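You operate a simulated robot arm through the tools that you are given. There is no shell and no other tool.

Carry out the task below with a simulated robot arm. There is one attempt and no reset: what you move stays moved.

## Task
Wire in the fog lamp and leave it the only board lamp lit.
Fine: board switch off first; red plug in the feed jack, then black in the earth jack; switch off the turn lamp; board switch on last. Where these are worked on the way, their far stop is far enough and under half their travel is too little: board switch.

It is judged by the outcome, as a careful person would: the job done as asked, and still so three seconds after it is handed in. It fails if anything else is knocked over, pushed out of place, dropped, spilled or broken.

## Robot
A 7-joint arm with a two-finger parallel gripper, fixed in place. Base frame: the origin is on the floor under the middle of its stand, x ahead of it, y to its left, z up; the work surface is at about z = 0.89. Units: m, degrees, N and s.
It reaches about 1.372 m from its shoulder. Its first joint turns from -149.0 to 149.0 degrees. Payload 3.43 kg.
The TCP is the grasp point between the finger pads, 0.03 m short of the fingertips. In the tool frame z runs along the fingers and y along their closing line. The gripper opens to 0.094 m. The fingers are 0.028 m wide and 0.01 m thick; the gripper's body (0.05 by 0.096 m) begins 0.055 m behind the TCP.
Orientation is that of the tool frame in the base frame, as a unit quaternion [x, y, z, w]. With the fingers straight down and closing along the base's y, the tool's x points along the base's -x, its y along +y and its z along -z.

## Interface
- The arm moves only by the tool jog_arm. Its argument "steps" is a list that holds one entry, the list of rows, each a list of 7 numbers: the shift along the base's x, y, z in units of 500 mm (1.0 is 500 mm), then the turn, a rotation vector about the base's x, y, z in units of 90 degrees (1.0 is 90 degrees), then the opening, from 0 (shut) to 1 (fully open). In form: [[[tx, ty, tz, rx, ry, rz, gripper], ...]]. A call has 1 to 20 rows; each row is the pose to reach, as a shift and turn from the pose commanded when the call began. A call with a number of a shift or a turn outside -1 to 1 is refused whole. Each row takes 0.2 s and may step no farther than 0.05 m and 8.6 degrees from the row before; otherwise, or with a gripper value out of range, the whole call is refused. A pose out of reach is approached as far as the arm can. The call stops where the force on the tool passes 90 N (or 10 N more than at its start, if that is more) or the arm is blocked; 0.2 s more then pass. The fingers move at their own pace (about 0.045 m/s each) and stop on an object; they squeeze with about 28 N. The grip force told is the motor's: it shows also when the fingers shut on nothing. Time passes only in rows, and 0.2 s behind the last, so rows that repeat a pose let the fingers close. It gives the time, the measured TCP pose, the force on the tool (base axes), the opening and the grip force at its end, in the units of the frame above (readings bear some noise), with the torque about the TCP (base axes, N m) and any sound that the robot's microphone picked up.
- Cameras (640 x 400 px; columns grow to the right, rows downward): "scene" is fixed at [0.3982, 0.4982, 1.6131]; the picture's right is [-0.90, -0.43, 0.00], its down [-0.17, 0.35, -0.92] and it looks along [0.40, -0.83, -0.38] (base axes); focal length 331 px, centre (320, 200). "wrist" rides on the gripper at [0.076, 0.014, -0.103] in the tool frame; the picture's right is [-0.18, 0.98, 0.00], its down [-0.75, -0.14, -0.64] and it looks along [-0.63, -0.12, 0.77] (tool axes); focal length 243 px, centre (320, 200). There is no depth. A picture from a camera that has moved, and an enlarged one, comes with that camera's place and axes in the base frame and with its lens.
- get_image(camera): a new picture of that camera. No time passes.
- close_up(camera, box): a new picture of the part [left, top, right, bottom] of that camera's present view, enlarged. No time passes.
- sign_off(): hands the job in; it is judged then, once.

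Places have to be worked out from the pictures, the camera data and where the tool is seen. Open the gripper and draw the arm clear of the work before you hand the job in, unless the task says otherwise.

The tools are called after ">>>" by a JSON object that holds its "name" and its "arguments". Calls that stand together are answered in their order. jog_arm: Moves the arm, as the interface text tells. Its arguments: {"type":"object","properties":{"steps":{"type":"array","items":{"type":"array","items":{"type":"array","items":{"type":"number"}}}}},"required":["steps"]} The other tools are called the same way: get_image (camera) takes a picture; close_up (camera, box) takes an enlarged picture of a part of a camera's view; sign_off () hands the job in.

At the start:

```text
time_s: 0.0
tool_pos: [0.6592, -0.7362, 1.2539]
ee_rot: [0.0, 1.0, -0.002, 0.002]
wrist_force: [0.0, -0.7, -1.1]
moment: [0.01, -0.01, -0.01]
finger_gap: 0.094
gripper_force: 0.0
```

scene: 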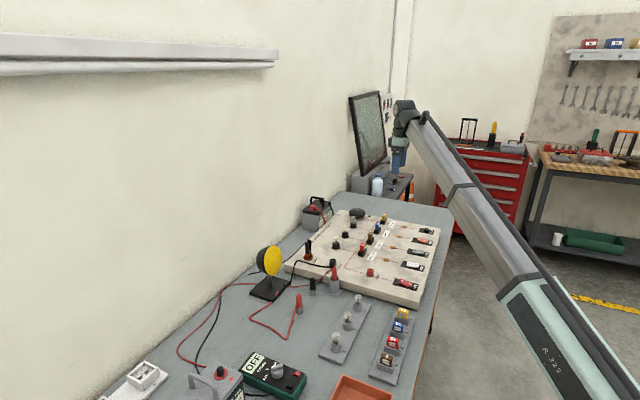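
wrist: 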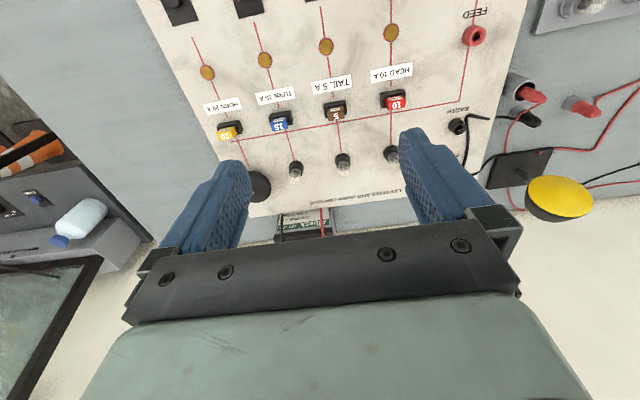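

I start by looking closely at the board and the lamp from both cameras.

>>> {"name": "close_up", "arguments": {"camera": "scene", "box": [230, 180, 450, 320]}}

>>> {"name": "close_up", "arguments": {"camera": "wrist", "box": [130, 0, 520, 240]}}

>>> {"name": "close_up", "arguments": {"camera": "wrist", "box": [430, 0, 640, 230]}}

>>> {"name": "close_up", "arguments": {"camera": "scene", "box": [100, 230, 440, 400]}}

```text
2.86 times, centred on (340, 250) of scene
camera zoom: at [0.3982, 0.4982, 1.6131], right [-0.9, -0.43, 0.0], down [-0.17, 0.35, -0.92], along [0.4, -0.83, -0.38], focal length 945 px, centre (263, 57)
```

zoom: 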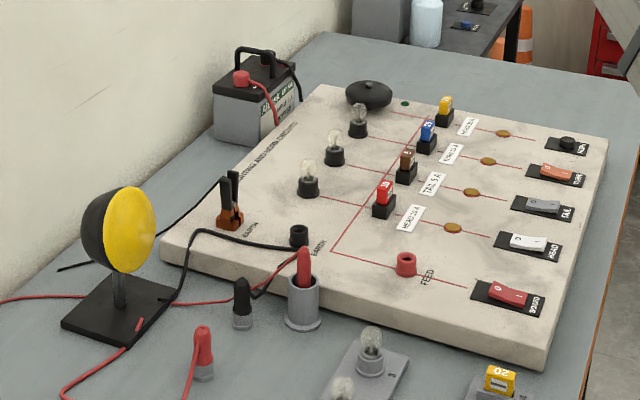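

```text
1.64 times, centred on (325, 120) of wrist
camera zoom: at [0.5823, -0.7217, 1.3584], right [0.18, 0.98, 0.0], down [0.75, -0.14, 0.65], along [0.63, -0.12, -0.76], focal length 398 px, centre (312, 331)
```

zoom: 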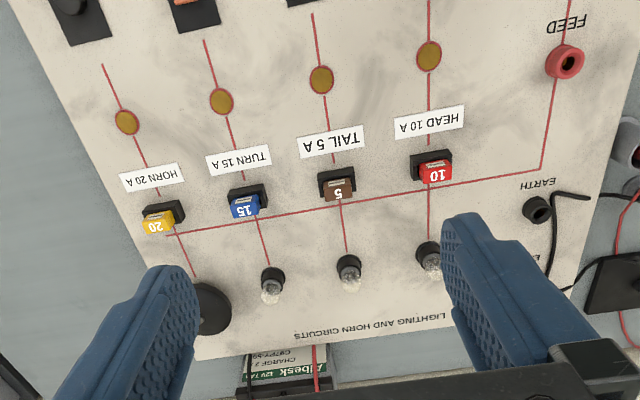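

```text
1.74 times, centred on (535, 115) of wrist
camera zoom: at [0.5823, -0.7217, 1.3584], right [0.18, 0.98, 0.0], down [0.75, -0.14, 0.65], along [0.63, -0.12, -0.76], focal length 422 px, centre (-54, 348)
```

zoom: 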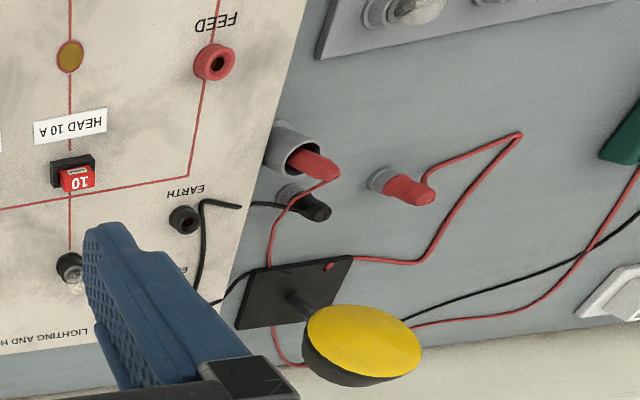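

```text
1.88 times, centred on (270, 315) of scene
camera zoom: at [0.3982, 0.4982, 1.6131], right [-0.9, -0.43, 0.0], down [-0.17, 0.35, -0.92], along [0.4, -0.83, -0.38], focal length 623 px, centre (414, -16)
```

zoom: 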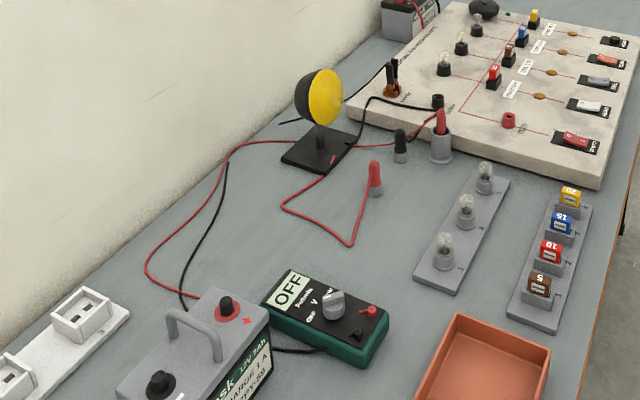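

Two red plugs are on the bench, so I need to trace which lead goes to the fog lamp. I take tighter enlargements of that area.

>>> {"name": "close_up", "arguments": {"camera": "scene", "box": [240, 225, 350, 295]}}

>>> {"name": "close_up", "arguments": {"camera": "scene", "box": [260, 240, 360, 350]}}

>>> {"name": "close_up", "arguments": {"camera": "wrist", "box": [480, 50, 640, 150]}}

>>> {"name": "close_up", "arguments": {"camera": "wrist", "box": [440, 100, 640, 225]}}

>>> {"name": "close_up", "arguments": {"camera": "scene", "box": [330, 205, 450, 295]}}

>>> {"name": "close_up", "arguments": {"camera": "scene", "box": [120, 260, 320, 400]}}

```text
5.71 times, centred on (295, 260) of scene
camera zoom: at [0.3982, 0.4982, 1.6131], right [-0.9, -0.43, 0.0], down [-0.17, 0.35, -0.92], along [0.4, -0.83, -0.38], focal length 1890 px, centre (463, -143)
```

zoom: 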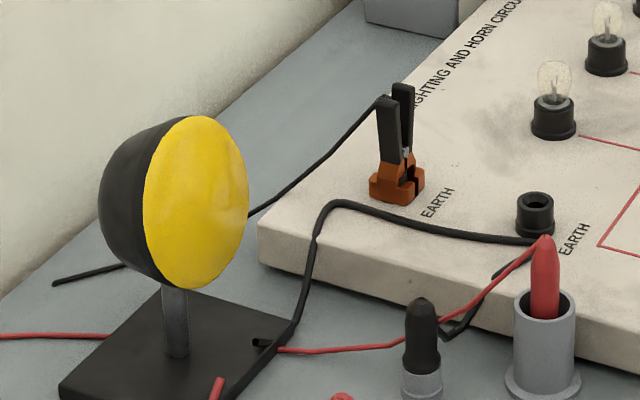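

```text
3.64 times, centred on (310, 295) of scene
camera zoom: at [0.3982, 0.4982, 1.6131], right [-0.9, -0.43, 0.0], down [-0.17, 0.35, -0.92], along [0.4, -0.83, -0.38], focal length 1203 px, centre (356, -146)
```

zoom: 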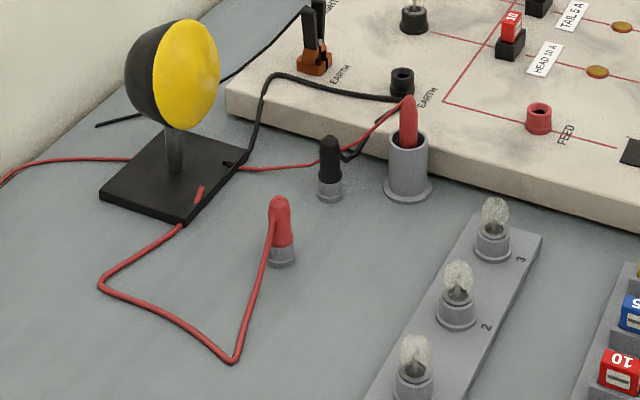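

```text
4.00 times, centred on (560, 100) of wrist
camera zoom: at [0.5823, -0.7217, 1.3584], right [0.18, 0.98, 0.0], down [0.75, -0.14, 0.65], along [0.63, -0.12, -0.76], focal length 970 px, centre (-640, 600)
```

zoom: 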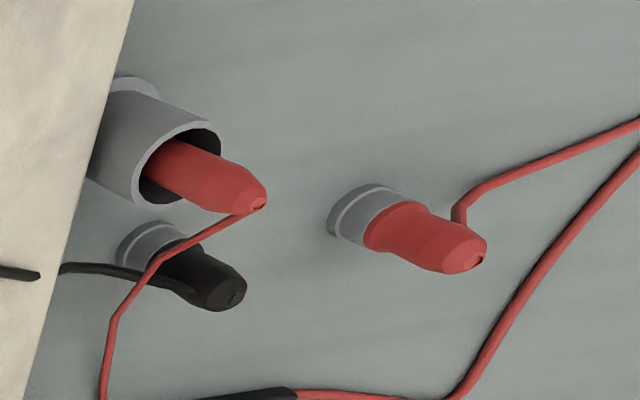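

```text
3.20 times, centred on (540, 162) of wrist
camera zoom: at [0.5823, -0.7217, 1.3584], right [0.18, 0.98, 0.0], down [0.75, -0.14, 0.65], along [0.63, -0.12, -0.76], focal length 776 px, centre (-384, 320)
```

zoom: 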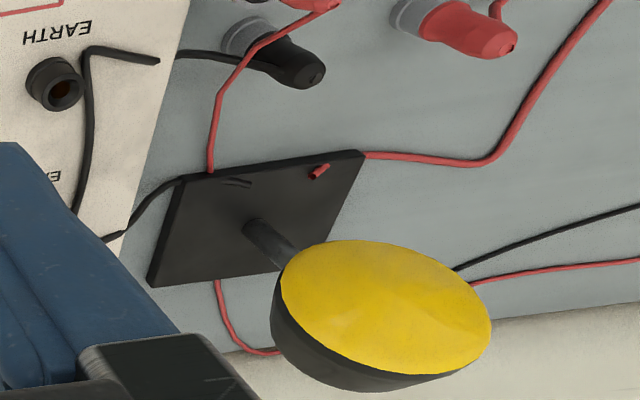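

```text
4.44 times, centred on (390, 250) of scene
camera zoom: at [0.3982, 0.4982, 1.6131], right [-0.9, -0.43, 0.0], down [-0.17, 0.35, -0.92], along [0.4, -0.83, -0.38], focal length 1470 px, centre (9, -22)
```

zoom: 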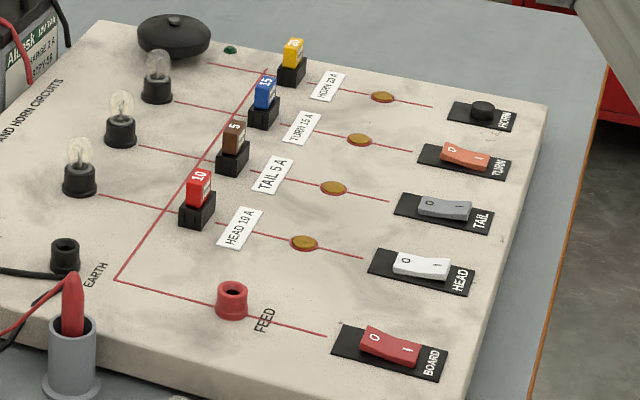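

```text
2.86 times, centred on (220, 330) of scene
camera zoom: at [0.3982, 0.4982, 1.6131], right [-0.9, -0.43, 0.0], down [-0.17, 0.35, -0.92], along [0.4, -0.83, -0.38], focal length 945 px, centre (606, -171)
```

zoom: 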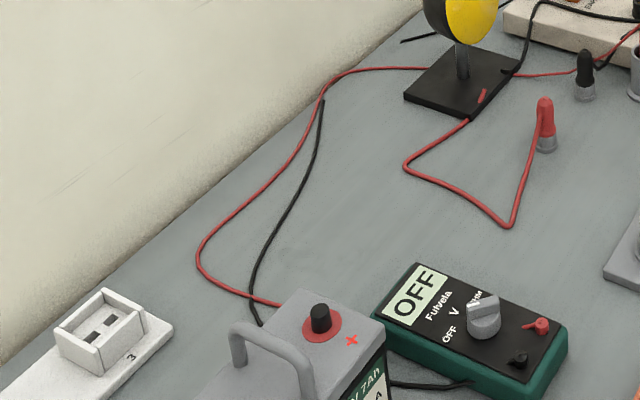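

The lead in the tall tube runs under the lamp base to the meter, so it is a test probe. The fog lamp's own red plug is in the small stand with the lead running to the lamp base. I move the arm higher over the board's near edge to read the switches.

>>> {"name": "jog_arm", "arguments": {"steps": [[[-0.02, 0.079, -0.03, 0, 0, 0, 1], [-0.04, 0.158, -0.06, 0, 0, 0, 1], [-0.06, 0.237, -0.09, 0, 0, 0, 1], [-0.08, 0.316, -0.12, 0, 0, 0, 1], [-0.1, 0.395, -0.15, 0, 0, 0, 1], [-0.12, 0.472, -0.18, 0, 0, 0, 1], [-0.14, 0.472, -0.2, 0, 0, 0, 1]]]}}

>>> {"name": "get_image", "arguments": {"camera": "wrist"}}

>>> {"name": "get_image", "arguments": {"camera": "scene"}}

```text
time_s: 1.6
tool_pos: [0.5895, -0.4986, 1.154]
ee_rot: [-0.001, 1.0, -0.005, 0.003]
wrist_force: [-0.6, -0.8, -0.3]
moment: [0.04, 0.0, 0.01]
finger_gap: 0.094
gripper_force: 0.0
```

```text
taken
camera wrist: at [0.5116, -0.4846, 1.2574], right [0.18, 0.98, -0.01], down [0.75, -0.14, 0.65], along [0.64, -0.12, -0.76], focal length 243 px, centre (320, 200)
```

wrist: 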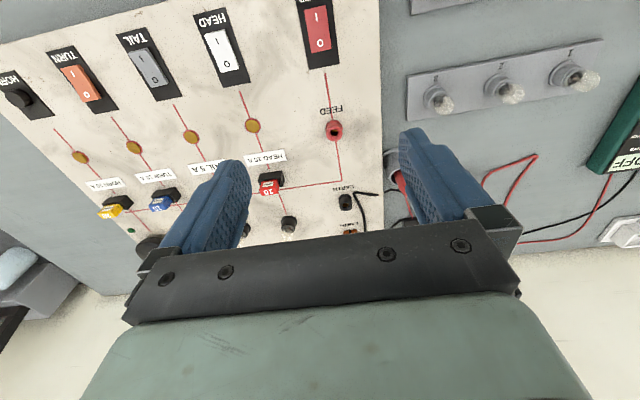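

```text
taken
```

scene: 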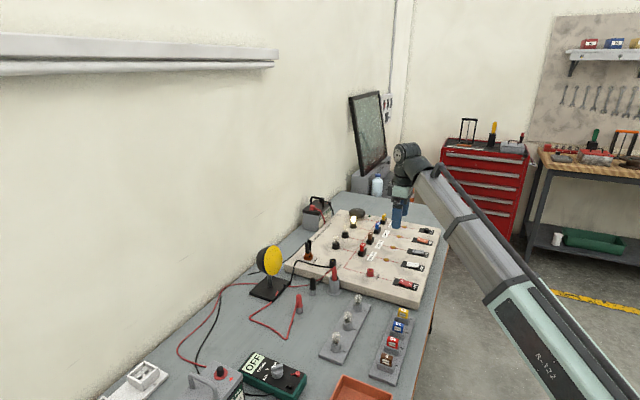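

In the scene picture the turn lamp is now lit (it blinks), so the board is live and the turn switch is on. I zoom in on the rockers.

>>> {"name": "close_up", "arguments": {"camera": "wrist", "box": [180, 0, 380, 125]}}

>>> {"name": "close_up", "arguments": {"camera": "wrist", "box": [0, 20, 200, 145]}}

>>> {"name": "close_up", "arguments": {"camera": "scene", "box": [380, 215, 450, 300]}}

>>> {"name": "close_up", "arguments": {"camera": "scene", "box": [320, 200, 400, 250]}}

```text
3.20 times, centred on (280, 62) of wrist
camera zoom: at [0.5116, -0.4846, 1.2574], right [0.18, 0.98, -0.01], down [0.75, -0.14, 0.65], along [0.64, -0.12, -0.76], focal length 776 px, centre (448, 640)
```

zoom: 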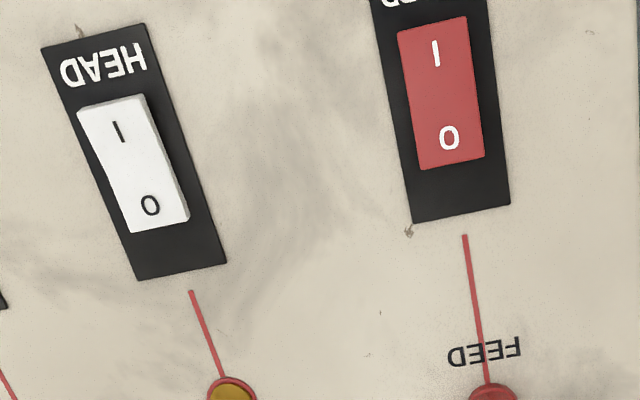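

```text
3.20 times, centred on (100, 82) of wrist
camera zoom: at [0.5116, -0.4846, 1.2574], right [0.18, 0.98, -0.01], down [0.75, -0.14, 0.65], along [0.64, -0.12, -0.76], focal length 776 px, centre (1024, 576)
```

zoom: 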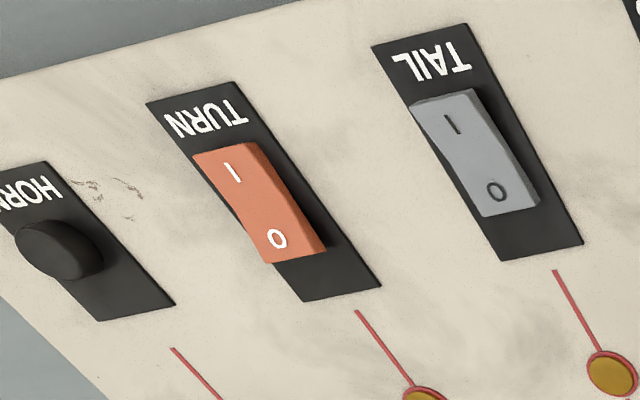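

```text
4.71 times, centred on (415, 258) of scene
camera zoom: at [0.3982, 0.4982, 1.6131], right [-0.9, -0.43, 0.0], down [-0.17, 0.35, -0.92], along [0.4, -0.83, -0.38], focal length 1557 px, centre (-127, -71)
```

zoom: 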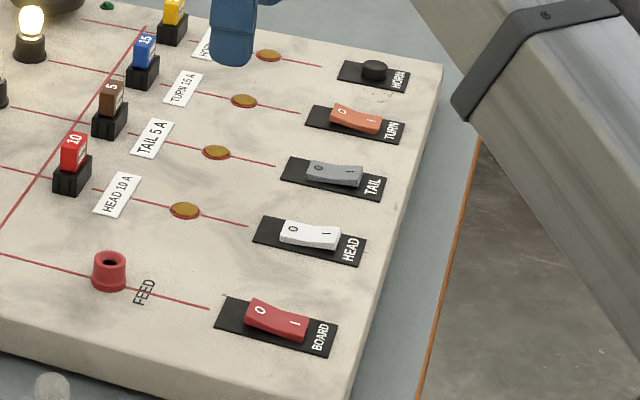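

```text
8.00 times, centred on (360, 225) of scene
camera zoom: at [0.3982, 0.4982, 1.6131], right [-0.9, -0.43, 0.0], down [-0.17, 0.35, -0.92], along [0.4, -0.83, -0.38], focal length 2647 px, centre (0, 0)
```

zoom: 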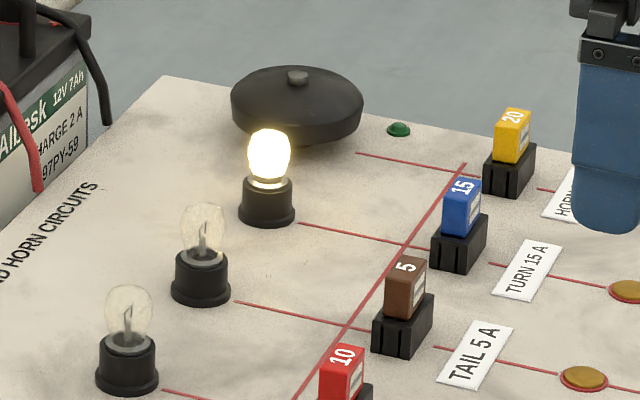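

The rockers show BOARD and TURN on (I end down), HEAD and TAIL off. Triangulating the feed jack gives about (0.671, -0.492, 0.90). I shut the fingers and come down above the O end of the BOARD rocker, at about (0.565, -0.492).

>>> {"name": "jog_arm", "arguments": {"steps": [[[-0.01, 0.004, -0.07, 0, 0, 0, 0], [-0.02, 0.008, -0.14, 0, 0, 0, 0], [-0.03, 0.012, -0.2, 0, 0, 0, 0], [-0.036, 0.014, -0.24, 0, 0, 0, 0], [-0.036, 0.014, -0.26, 0, 0, 0, 0], [-0.036, 0.014, -0.26, 0, 0, 0, 0]]]}}

>>> {"name": "get_image", "arguments": {"camera": "wrist"}}

>>> {"name": "close_up", "arguments": {"camera": "scene", "box": [370, 205, 450, 305]}}

```text
time_s: 3.0
tool_pos: [0.5694, -0.493, 1.0243]
ee_rot: [0.0, 1.0, -0.002, 0.002]
wrist_force: [-0.3, 0.3, -0.3]
moment: [0.0, 0.02, -0.02]
finger_gap: 0.0
gripper_force: 26.1
```

```text
taken
camera wrist: at [0.4931, -0.478, 1.128], right [0.18, 0.98, 0.0], down [0.75, -0.14, 0.65], along [0.63, -0.12, -0.76], focal length 243 px, centre (320, 200)
```

wrist: 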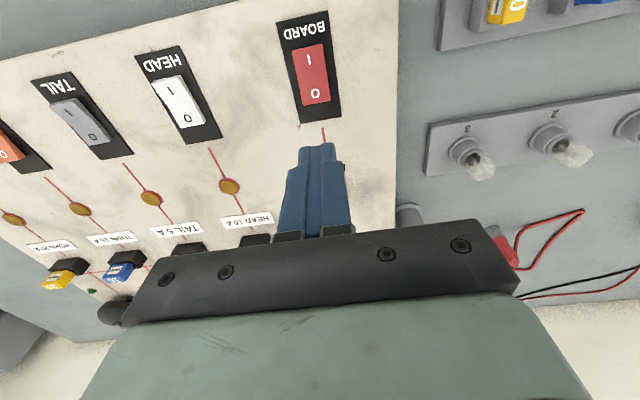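

```text
4.00 times, centred on (410, 255) of scene
camera zoom: at [0.3982, 0.4982, 1.6131], right [-0.9, -0.43, 0.0], down [-0.17, 0.35, -0.92], along [0.4, -0.83, -0.38], focal length 1323 px, centre (-40, -20)
```

zoom: 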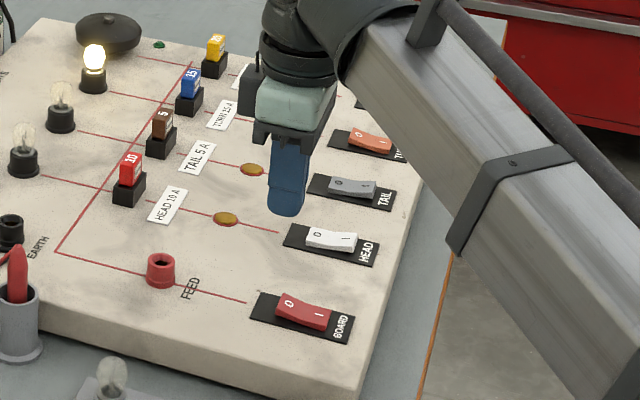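

The BOARD rocker's O end triangulates to about (0.566, -0.494, 0.897). The finger is centred just beyond it, so I go straight down in small steps and watch the force.

>>> {"name": "jog_arm", "arguments": {"steps": [[[0, 0, -0.06, 0, 0, 0, 0], [0, 0, -0.12, 0, 0, 0, 0], [0, 0, -0.15, 0, 0, 0, 0], [0, 0, -0.164, 0, 0, 0, 0], [0, 0, -0.172, 0, 0, 0, 0], [0, 0, -0.18, 0, 0, 0, 0], [0, 0, -0.18, 0, 0, 0, 0]]]}}

>>> {"name": "get_image", "arguments": {"camera": "wrist"}}

>>> {"name": "close_up", "arguments": {"camera": "scene", "box": [370, 225, 450, 305]}}

```text
time_s: 4.6
tool_pos: [0.5714, -0.4925, 0.9332]
ee_rot: [0.0, 1.0, -0.002, 0.002]
wrist_force: [0.1, 0.5, -0.3]
moment: [0.01, -0.04, -0.01]
finger_gap: 0.0
gripper_force: 27.7
```

```text
taken
camera wrist: at [0.4947, -0.4791, 1.0378], right [0.18, 0.98, 0.0], down [0.75, -0.14, 0.65], along [0.63, -0.12, -0.76], focal length 243 px, centre (320, 200)
```

wrist: 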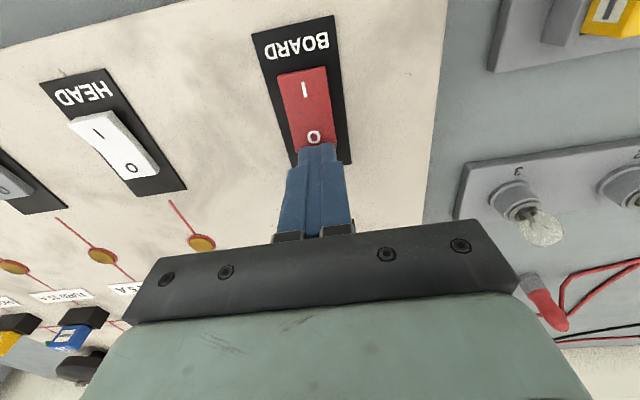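

```text
5.00 times, centred on (410, 265) of scene
camera zoom: at [0.3982, 0.4982, 1.6131], right [-0.9, -0.43, 0.0], down [-0.17, 0.35, -0.92], along [0.4, -0.83, -0.38], focal length 1654 px, centre (-130, -125)
```

zoom: 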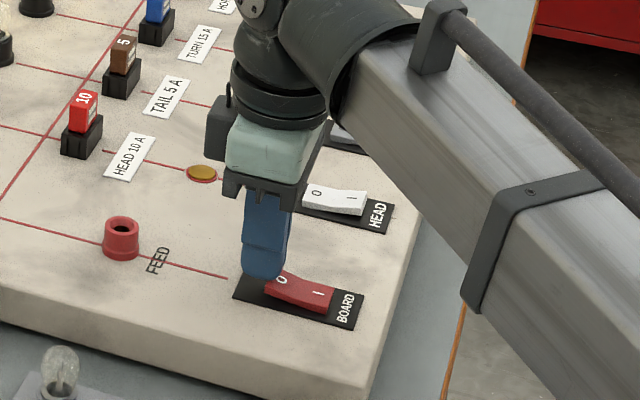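

No contact yet at tip height about 0.903; I check the overlap with a close-up before pressing.

>>> {"name": "close_up", "arguments": {"camera": "wrist", "box": [250, 60, 390, 190]}}

>>> {"name": "close_up", "arguments": {"camera": "scene", "box": [395, 265, 435, 295]}}

```text
3.08 times, centred on (320, 125) of wrist
camera zoom: at [0.4947, -0.4791, 1.0378], right [0.18, 0.98, 0.0], down [0.75, -0.14, 0.65], along [0.63, -0.12, -0.76], focal length 746 px, centre (320, 431)
```

zoom: 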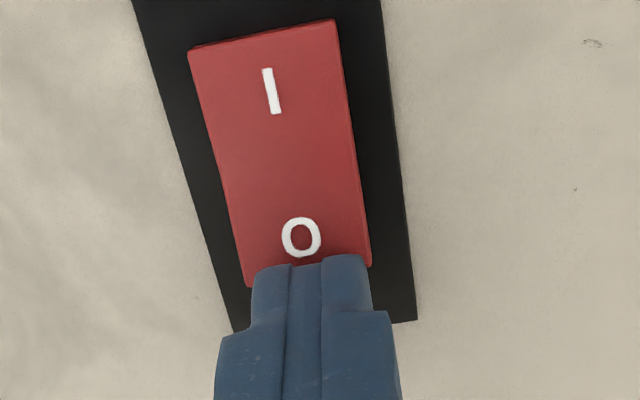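

```text
13.33 times, centred on (415, 280) of scene
camera zoom: at [0.3982, 0.4982, 1.6131], right [-0.9, -0.43, 0.0], down [-0.17, 0.35, -0.92], along [0.4, -0.83, -0.38], focal length 4411 px, centre (-947, -867)
```

zoom: 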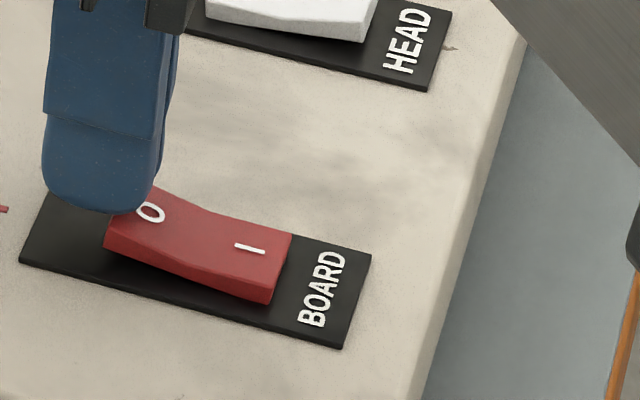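

The fingertip overlaps only the last few millimetres of the rocker, so I shift 6 mm toward the pivot, still on the O half, and press down in small steps.

>>> {"name": "jog_arm", "arguments": {"steps": [[[-0.012, -0.002, 0, 0, 0, 0, 0], [-0.012, -0.002, -0.004, 0, 0, 0, 0], [-0.012, -0.002, -0.008, 0, 0, 0, 0], [-0.012, -0.002, -0.012, 0, 0, 0, 0], [-0.012, -0.002, -0.016, 0, 0, 0, 0], [-0.012, -0.002, -0.02, 0, 0, 0, 0], [-0.012, -0.002, -0.02, 0, 0, 0, 0]]]}}

>>> {"name": "close_up", "arguments": {"camera": "wrist", "box": [250, 60, 390, 190]}}

>>> {"name": "close_up", "arguments": {"camera": "scene", "box": [395, 265, 435, 295]}}

```text
time_s: 6.2
tool_pos: [0.5649, -0.4935, 0.9293]
ee_rot: [0.001, 1.0, -0.004, 0.003]
wrist_force: [-3.7, 6.1, 25.3]
moment: [0.23, 0.51, -0.09]
finger_gap: 0.0002
gripper_force: 27.7
stopped in row 7: the force on the tool passed its limit at 93 N (the readings are from after the stop); the commanded pose is now the measured one
```

```text
3.08 times, centred on (320, 125) of wrist
camera zoom: at [0.4885, -0.4796, 1.0332], right [0.18, 0.98, -0.01], down [0.75, -0.14, 0.65], along [0.64, -0.12, -0.76], focal length 746 px, centre (320, 431)
```

zoom: 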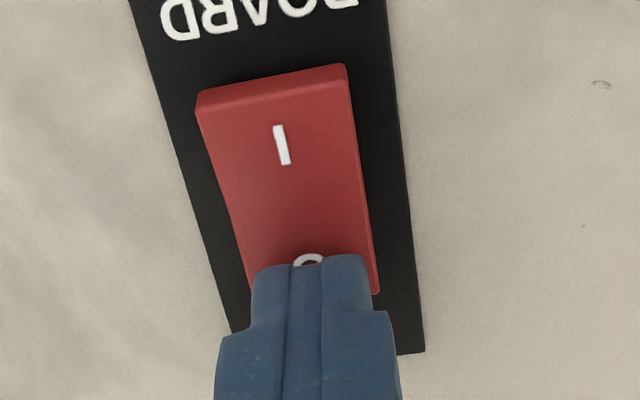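

```text
13.33 times, centred on (415, 280) of scene
camera zoom: at [0.3982, 0.4982, 1.6131], right [-0.9, -0.43, 0.0], down [-0.17, 0.35, -0.92], along [0.4, -0.83, -0.38], focal length 4411 px, centre (-947, -867)
```

zoom: 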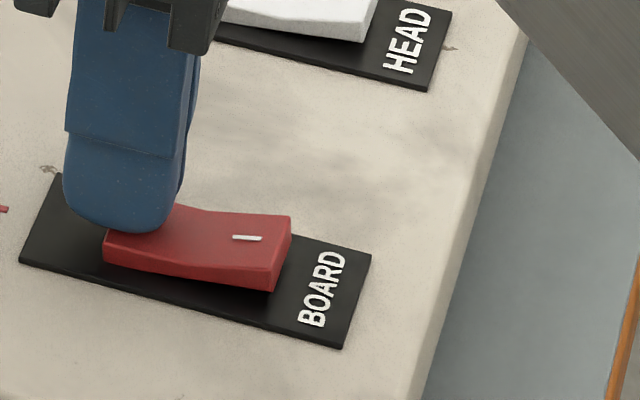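

The rocker tipped over: the I end is now up and the stop was reached. I lift off to confirm that it stays off.

>>> {"name": "jog_arm", "arguments": {"steps": [[[0, 0, 0.02, 0, 0, 0, 0], [0, 0, 0.1, 0, 0, 0, 0], [0, 0, 0.18, 0, 0, 0, 0], [0, 0, 0.26, 0, 0, 0, 0.3]]]}}

>>> {"name": "get_image", "arguments": {"camera": "wrist"}}

>>> {"name": "close_up", "arguments": {"camera": "scene", "box": [320, 200, 450, 300]}}

```text
time_s: 7.2
tool_pos: [0.5665, -0.4964, 1.0577]
ee_rot: [0.0, 1.0, -0.003, 0.003]
wrist_force: [-0.6, 0.3, -0.4]
moment: [0.0, -0.02, 0.01]
finger_gap: 0.0284
gripper_force: 0.0
```

```text
taken
camera wrist: at [0.4892, -0.482, 1.1616], right [0.18, 0.98, -0.01], down [0.75, -0.14, 0.65], along [0.64, -0.12, -0.76], focal length 243 px, centre (320, 200)
```

wrist: 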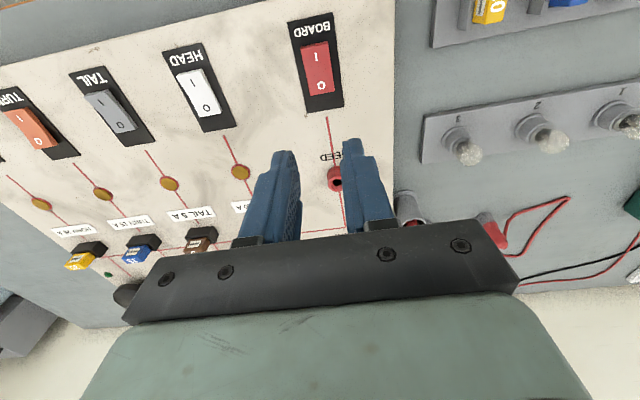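

```text
4.00 times, centred on (385, 250) of scene
camera zoom: at [0.3982, 0.4982, 1.6131], right [-0.9, -0.43, 0.0], down [-0.17, 0.35, -0.92], along [0.4, -0.83, -0.38], focal length 1323 px, centre (60, 0)
```

zoom: 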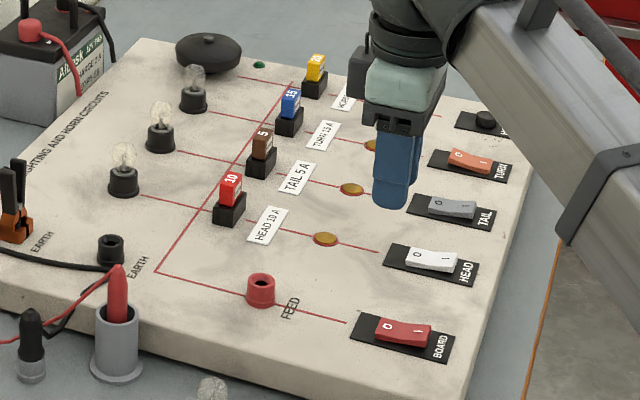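

BOARD is off now (I end up, like HEAD) and all the bulbs are dark. I estimate the fog lamp's red plug top at (0.834, -0.254, 0.92), so I move above that area for a closer look.

>>> {"name": "jog_arm", "arguments": {"steps": [[[0.04, 0.04, 0.06, 0, 0, 0, 1], [0.1, 0.1, 0.1, 0, 0, 0, 1], [0.16, 0.16, 0.11, 0, 0, 0, 1], [0.22, 0.22, 0.11, 0, 0, 0, 1], [0.28, 0.28, 0.11, 0, 0, 0, 1], [0.34, 0.34, 0.11, 0, 0, 0, 1], [0.388, 0.392, 0.11, 0, 0, 0, 1], [0.388, 0.392, 0.11, 0, 0, 0, 1]]]}}

>>> {"name": "get_image", "arguments": {"camera": "wrist"}}

>>> {"name": "get_image", "arguments": {"camera": "scene"}}

```text
time_s: 9.0
tool_pos: [0.7619, -0.3014, 1.1153]
ee_rot: [0.0, 1.0, -0.004, 0.002]
wrist_force: [0.1, 1.1, 0.1]
moment: [0.01, 0.02, 0.01]
finger_gap: 0.094
gripper_force: 0.0
```

```text
taken
camera wrist: at [0.6848, -0.2863, 1.2183], right [0.18, 0.98, -0.01], down [0.75, -0.14, 0.65], along [0.64, -0.12, -0.76], focal length 243 px, centre (320, 200)
```

wrist: 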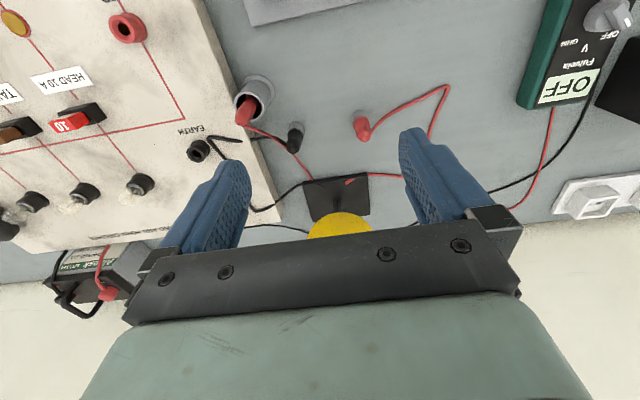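

```text
taken
```

scene: 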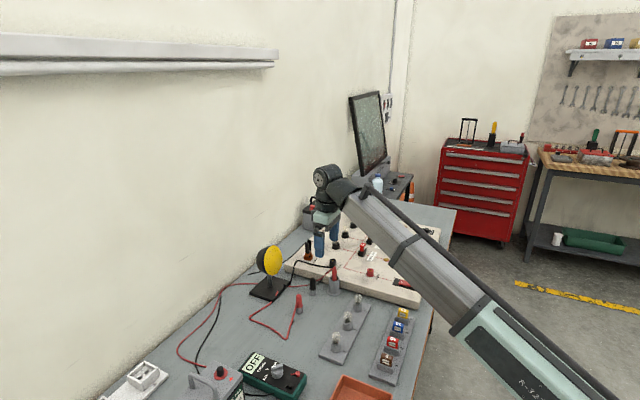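

I zoom into the plug area in the new wrist view to refine positions.

>>> {"name": "close_up", "arguments": {"camera": "wrist", "box": [180, 60, 460, 235]}}

>>> {"name": "close_up", "arguments": {"camera": "wrist", "box": [270, 80, 430, 180]}}

>>> {"name": "close_up", "arguments": {"camera": "wrist", "box": [80, 0, 290, 170]}}

```text
2.29 times, centred on (320, 148) of wrist
camera zoom: at [0.6848, -0.2863, 1.2183], right [0.18, 0.98, -0.01], down [0.75, -0.14, 0.65], along [0.64, -0.12, -0.76], focal length 555 px, centre (320, 320)
```

zoom: 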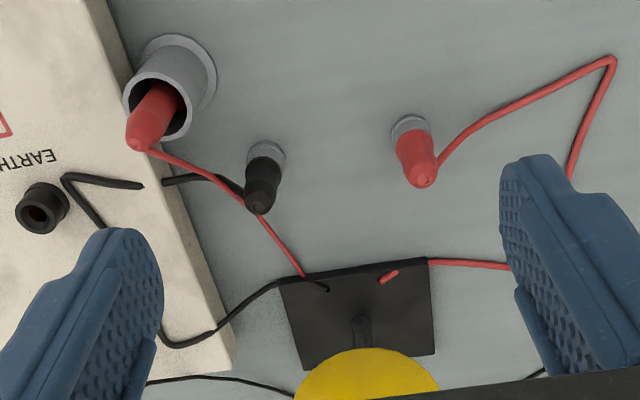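

```text
4.00 times, centred on (350, 130) of wrist
camera zoom: at [0.6848, -0.2863, 1.2183], right [0.18, 0.98, -0.01], down [0.75, -0.14, 0.65], along [0.64, -0.12, -0.76], focal length 970 px, centre (200, 480)
```

zoom: 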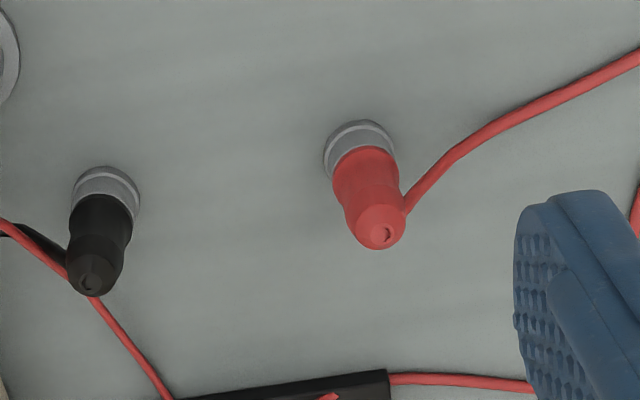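

```text
2.35 times, centred on (185, 85) of wrist
camera zoom: at [0.6848, -0.2863, 1.2183], right [0.18, 0.98, -0.01], down [0.75, -0.14, 0.65], along [0.64, -0.12, -0.76], focal length 571 px, centre (638, 471)
```

zoom: 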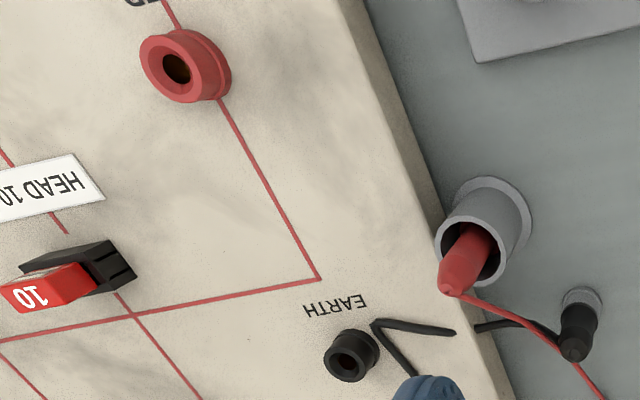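

I look closely at how the leads leave the plugs, to choose a grip direction that does not pinch them.

>>> {"name": "close_up", "arguments": {"camera": "scene", "box": [284, 288, 316, 318]}}

>>> {"name": "close_up", "arguments": {"camera": "scene", "box": [300, 255, 350, 300]}}

>>> {"name": "close_up", "arguments": {"camera": "wrist", "box": [335, 100, 395, 150]}}

>>> {"name": "close_up", "arguments": {"camera": "scene", "box": [355, 255, 385, 285]}}

```text
13.33 times, centred on (300, 303) of scene
camera zoom: at [0.3982, 0.4982, 1.6131], right [-0.9, -0.43, 0.0], down [-0.17, 0.35, -0.92], along [0.4, -0.83, -0.38], focal length 4411 px, centre (587, -1173)
```

zoom: 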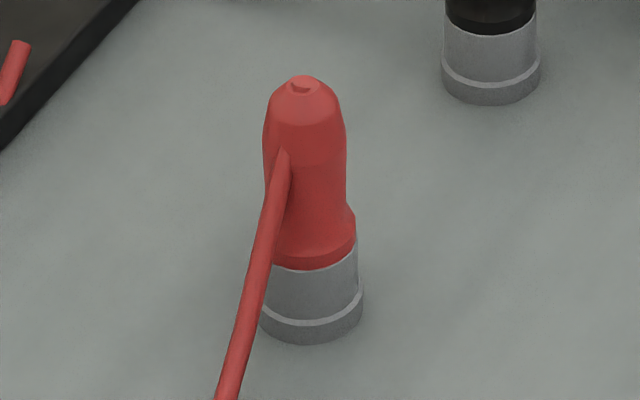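

```text
8.89 times, centred on (325, 278) of scene
camera zoom: at [0.3982, 0.4982, 1.6131], right [-0.9, -0.43, 0.0], down [-0.17, 0.35, -0.92], along [0.4, -0.83, -0.38], focal length 2941 px, centre (276, -489)
```

zoom: 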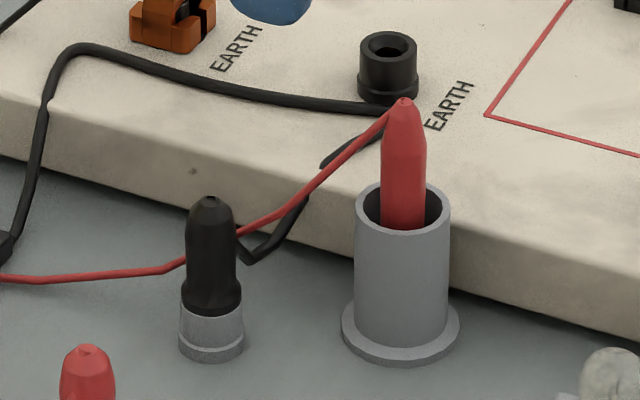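

```text
8.00 times, centred on (365, 125) of wrist
camera zoom: at [0.6848, -0.2863, 1.2183], right [0.18, 0.98, -0.01], down [0.75, -0.14, 0.65], along [0.64, -0.12, -0.76], focal length 1941 px, centre (-40, 800)
```

zoom: 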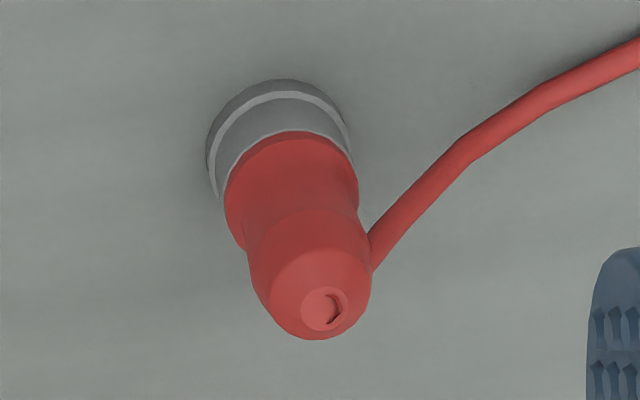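

```text
13.33 times, centred on (370, 270) of scene
camera zoom: at [0.3982, 0.4982, 1.6131], right [-0.9, -0.43, 0.0], down [-0.17, 0.35, -0.92], along [0.4, -0.83, -0.38], focal length 4411 px, centre (-347, -733)
```

zoom: 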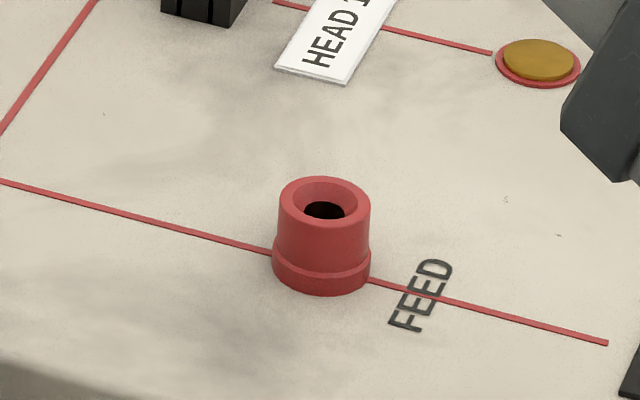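

Each lead leaves its plug's side (the red one on the +y side), so I'll grip along x, with the hand turned 90° so that the fingers miss the lead. I turn -90° about vertical while moving above the red plug at about (0.836, -0.253).

>>> {"name": "jog_arm", "arguments": {"steps": [[[0.013, 0.009, 0, 0, 0, -0.09, 1], [0.027, 0.017, 0, 0, 0, -0.18, 1], [0.04, 0.026, 0, 0, 0, -0.27, 1], [0.054, 0.034, 0, 0, 0, -0.36, 1], [0.068, 0.043, 0, 0, 0, -0.45, 1], [0.081, 0.051, 0, 0, 0, -0.54, 1], [0.095, 0.06, -0.03, 0, 0, -0.63, 1], [0.108, 0.068, -0.06, 0, 0, -0.72, 1], [0.122, 0.077, -0.09, 0, 0, -0.81, 1], [0.135, 0.085, -0.12, 0, 0, -0.9, 1], [0.149, 0.094, -0.15, 0, 0, -0.98, 1], [0.149, 0.094, -0.17, 0, 0, -1, 1], [0.149, 0.094, -0.17, 0, 0, -1, 1]]]}}

>>> {"name": "get_image", "arguments": {"camera": "wrist"}}

>>> {"name": "close_up", "arguments": {"camera": "scene", "box": [250, 200, 370, 330]}}

```text
time_s: 11.8
tool_pos: [0.8345, -0.2514, 1.0277]
ee_rot: [0.707, 0.707, -0.005, 0.001]
wrist_force: [0.2, 0.3, -1.1]
moment: [-0.01, -0.01, -0.02]
finger_gap: 0.0938
gripper_force: 0.0
```

```text
taken
camera wrist: at [0.8504, -0.1753, 1.1315], right [0.98, -0.18, 0.0], down [-0.14, -0.75, 0.65], along [-0.12, -0.64, -0.76], focal length 243 px, centre (320, 200)
```

wrist: 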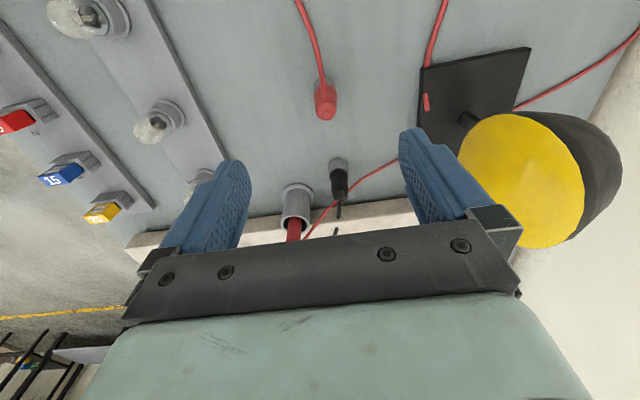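

```text
3.08 times, centred on (310, 265) of scene
camera zoom: at [0.3982, 0.4982, 1.6131], right [-0.9, -0.43, 0.0], down [-0.17, 0.35, -0.92], along [0.4, -0.83, -0.38], focal length 1018 px, centre (351, 0)
```

zoom: 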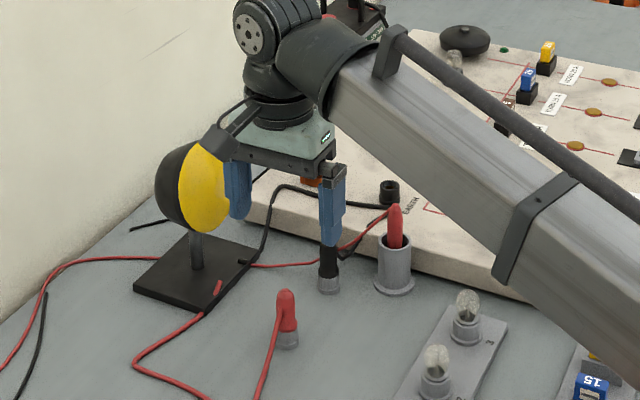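

The red plug is in view, lying below between the open fingers. I zoom in to check centring in x and y before going down.

>>> {"name": "close_up", "arguments": {"camera": "wrist", "box": [280, 60, 380, 140]}}

>>> {"name": "close_up", "arguments": {"camera": "wrist", "box": [190, 60, 510, 260]}}

```text
5.00 times, centred on (330, 100) of wrist
camera zoom: at [0.8504, -0.1753, 1.1315], right [0.98, -0.18, 0.0], down [-0.14, -0.75, 0.65], along [-0.12, -0.64, -0.76], focal length 1213 px, centre (270, 700)
```

zoom: 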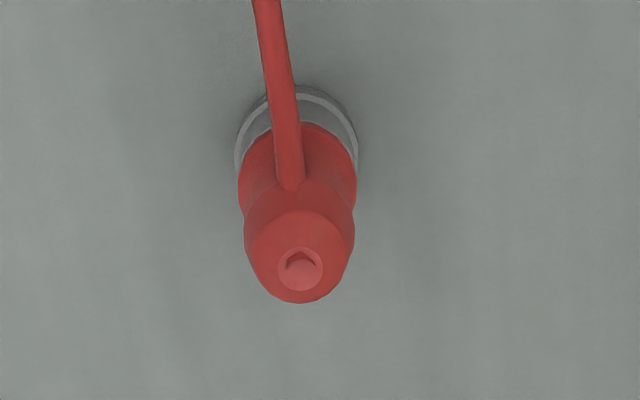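

```text
2.00 times, centred on (350, 160) of wrist
camera zoom: at [0.8504, -0.1753, 1.1315], right [0.98, -0.18, 0.0], down [-0.14, -0.75, 0.65], along [-0.12, -0.64, -0.76], focal length 485 px, centre (260, 280)
```

zoom: 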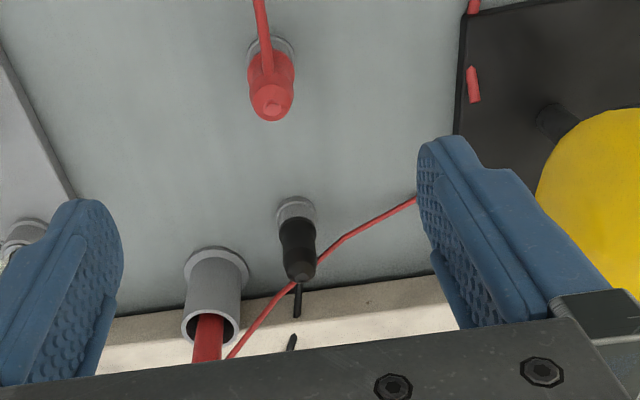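

The plug axis comes out at about (0.840, -0.254) with its top near z = 0.918. I nudge +4 mm in x and descend until the tips are just above the plug top, then re-check.

>>> {"name": "jog_arm", "arguments": {"steps": [[[0.009, -0.004, 0, 0, 0, 0, 1], [0.009, -0.004, -0.06, 0, 0, 0, 1], [0.009, -0.004, -0.12, 0, 0, 0, 1], [0.009, -0.004, -0.136, 0, 0, 0, 1], [0.009, -0.004, -0.136, 0, 0, 0, 1]]]}}

>>> {"name": "get_image", "arguments": {"camera": "wrist"}}

>>> {"name": "close_up", "arguments": {"camera": "scene", "box": [270, 260, 330, 320]}}

```text
time_s: 13.0
tool_pos: [0.839, -0.2546, 0.96]
ee_rot: [0.707, 0.708, -0.004, -0.001]
wrist_force: [-0.5, 0.6, 0.6]
moment: [0.0, 0.0, 0.01]
finger_gap: 0.0939
gripper_force: 0.0
```

```text
taken
camera wrist: at [0.8543, -0.1774, 1.0635], right [0.98, -0.18, -0.01], down [-0.14, -0.75, 0.65], along [-0.12, -0.64, -0.76], focal length 243 px, centre (320, 200)
```

wrist: 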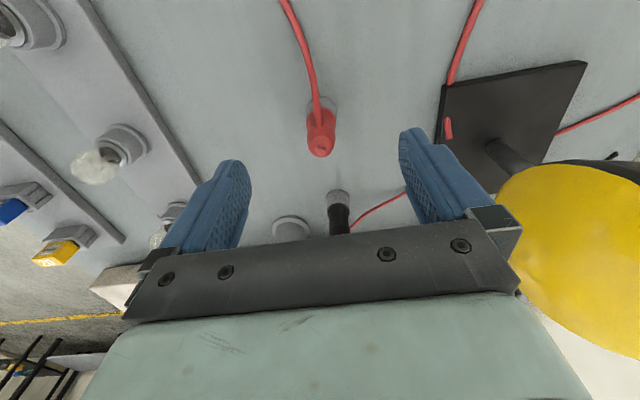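

```text
6.67 times, centred on (300, 290) of scene
camera zoom: at [0.3982, 0.4982, 1.6131], right [-0.9, -0.43, 0.0], down [-0.17, 0.35, -0.92], along [0.4, -0.83, -0.38], focal length 2206 px, centre (453, -400)
```

zoom: 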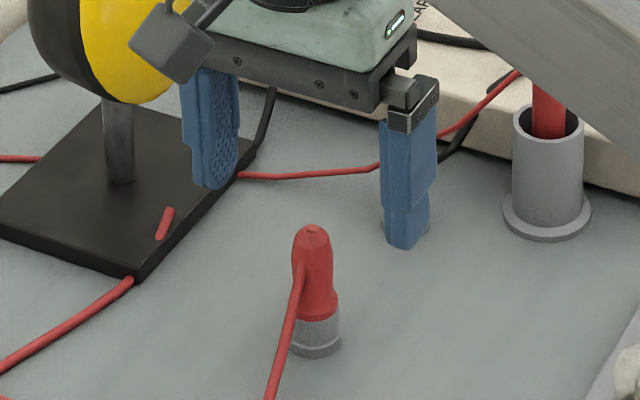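

I zoom the wrist view to measure the plug top relative to the finger mid-plane.

>>> {"name": "close_up", "arguments": {"camera": "wrist", "box": [240, 80, 400, 190]}}

```text
3.64 times, centred on (320, 135) of wrist
camera zoom: at [0.8543, -0.1774, 1.0635], right [0.98, -0.18, -0.01], down [-0.14, -0.75, 0.65], along [-0.12, -0.64, -0.76], focal length 882 px, centre (320, 436)
```

zoom: 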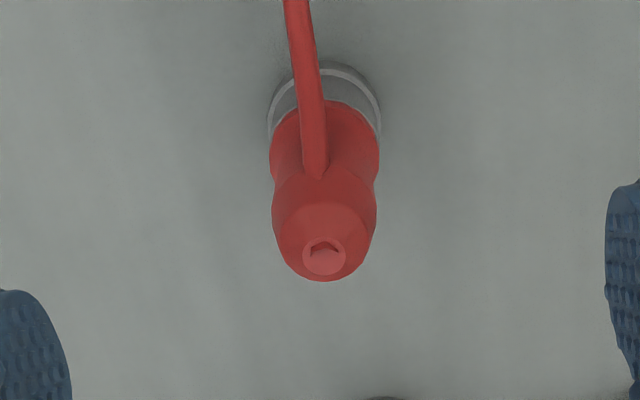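

The plug sits centred (within ~1 mm) under the TCP. I descend so that the tips stay just above the grey collar (TCP z about 0.908).

>>> {"name": "jog_arm", "arguments": {"steps": [[[0, -0.002, -0.04, 0, 0, 0, 1], [0, -0.002, -0.08, 0, 0, 0, 1], [0, -0.002, -0.104, 0, 0, 0, 1], [0, -0.002, -0.104, 0, 0, 0, 1]]]}}

>>> {"name": "close_up", "arguments": {"camera": "scene", "box": [270, 260, 330, 320]}}

>>> {"name": "get_image", "arguments": {"camera": "wrist"}}

```text
time_s: 14.0
tool_pos: [0.8393, -0.2554, 0.9084]
ee_rot: [0.707, 0.707, -0.004, -0.001]
wrist_force: [-0.1, 1.0, 0.1]
moment: [0.02, -0.02, 0.0]
finger_gap: 0.094
gripper_force: 0.1
```

```text
6.67 times, centred on (300, 290) of scene
camera zoom: at [0.3982, 0.4982, 1.6131], right [-0.9, -0.43, 0.0], down [-0.17, 0.35, -0.92], along [0.4, -0.83, -0.38], focal length 2206 px, centre (453, -400)
```

zoom: 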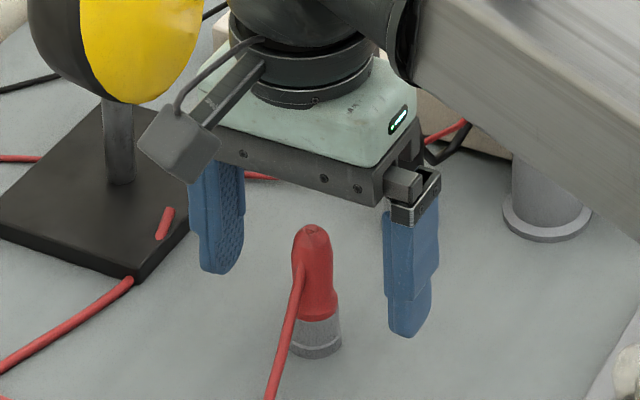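

```text
taken
camera wrist: at [0.8539, -0.1786, 1.0111], right [0.98, -0.18, -0.01], down [-0.14, -0.75, 0.65], along [-0.12, -0.64, -0.76], focal length 243 px, centre (320, 200)
```

wrist: 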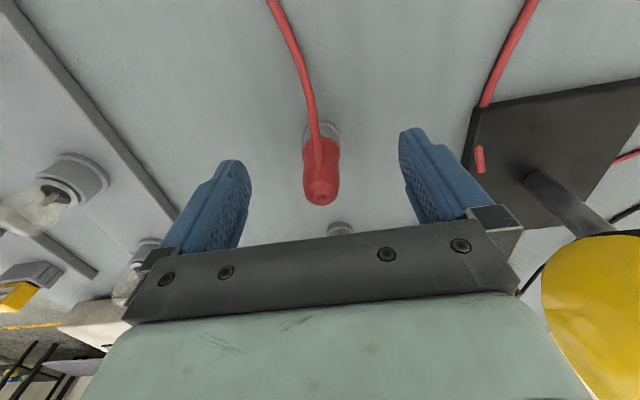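

The tips are level with the hood's lower edge, just above the collar, with the plug centred. Now I close the fingers on the hood.

>>> {"name": "jog_arm", "arguments": {"steps": [[[0, 0, 0, 0, 0, 0, 0.6], [0, 0, 0, 0, 0, 0, 0.4], [0, 0, 0, 0, 0, 0, 0.2], [0, 0, 0, 0, 0, 0, 0], [0, 0, 0, 0, 0, 0, 0], [0, 0, 0, 0, 0, 0, 0], [0, 0, 0, 0, 0, 0, 0]]]}}

>>> {"name": "close_up", "arguments": {"camera": "scene", "box": [270, 260, 330, 320]}}

>>> {"name": "close_up", "arguments": {"camera": "wrist", "box": [220, 80, 420, 220]}}

```text
time_s: 15.6
tool_pos: [0.8402, -0.2549, 0.9069]
ee_rot: [0.707, 0.707, -0.005, -0.001]
wrist_force: [0.2, 0.2, 0.4]
moment: [0.01, -0.01, -0.02]
finger_gap: 0.0212
gripper_force: 28.0
```

```text
6.67 times, centred on (300, 290) of scene
camera zoom: at [0.3982, 0.4982, 1.6131], right [-0.9, -0.43, 0.0], down [-0.17, 0.35, -0.92], along [0.4, -0.83, -0.38], focal length 2206 px, centre (453, -400)
```

zoom: 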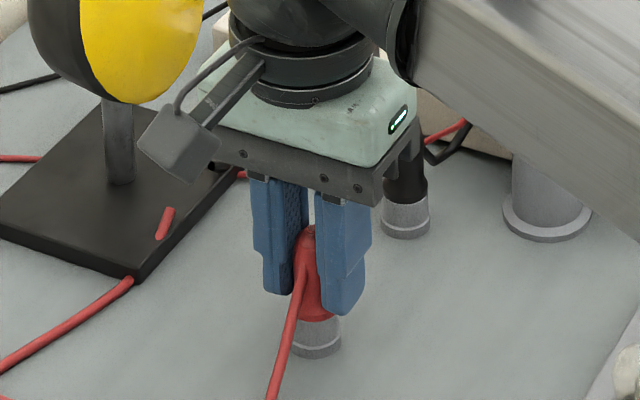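

```text
2.86 times, centred on (320, 150) of wrist
camera zoom: at [0.8539, -0.1786, 1.0111], right [0.98, -0.18, -0.01], down [-0.14, -0.75, 0.65], along [-0.12, -0.64, -0.76], focal length 693 px, centre (320, 343)
```

zoom: 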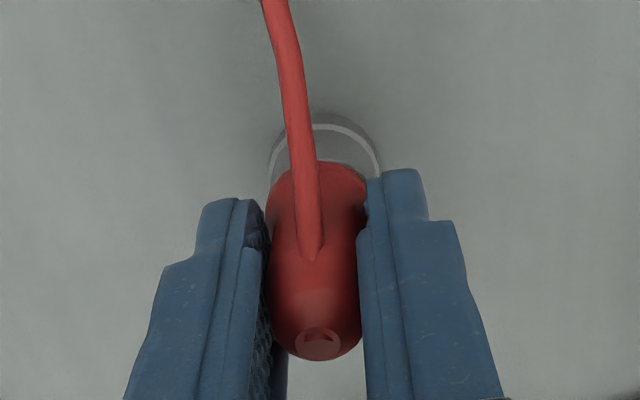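

Gripped at 21 mm with 28 N and no side force. I lift gently and look at what comes up.

>>> {"name": "jog_arm", "arguments": {"steps": [[[0, 0, 0.01, 0, 0, 0, 0], [0, 0, 0.03, 0, 0, 0, 0], [0, 0, 0.06, 0, 0, 0, 0], [0, 0, 0.1, 0, 0, 0, 0], [0, 0, 0.1, 0, 0, 0, 0]]]}}

>>> {"name": "close_up", "arguments": {"camera": "scene", "box": [270, 250, 330, 320]}}

>>> {"name": "close_up", "arguments": {"camera": "wrist", "box": [220, 80, 420, 220]}}

```text
time_s: 16.8
tool_pos: [0.8397, -0.2556, 0.9568]
ee_rot: [0.707, 0.707, -0.005, 0.0]
wrist_force: [-0.1, 0.1, -0.5]
moment: [0.02, 0.0, 0.03]
finger_gap: 0.0209
gripper_force: 28.6
```

```text
5.71 times, centred on (300, 285) of scene
camera zoom: at [0.3982, 0.4982, 1.6131], right [-0.9, -0.43, 0.0], down [-0.17, 0.35, -0.92], along [0.4, -0.83, -0.38], focal length 1890 px, centre (434, -286)
```

zoom: 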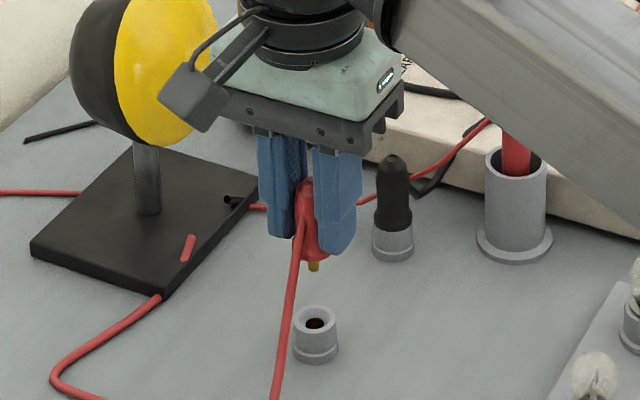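

```text
2.86 times, centred on (320, 150) of wrist
camera zoom: at [0.8544, -0.1786, 1.0613], right [0.98, -0.18, -0.01], down [-0.14, -0.75, 0.65], along [-0.12, -0.64, -0.76], focal length 693 px, centre (320, 343)
```

zoom: 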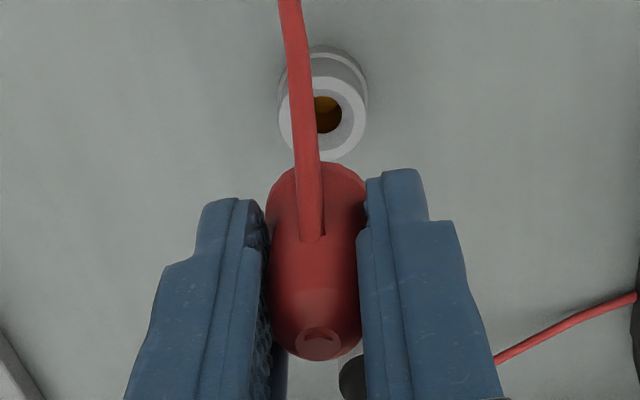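

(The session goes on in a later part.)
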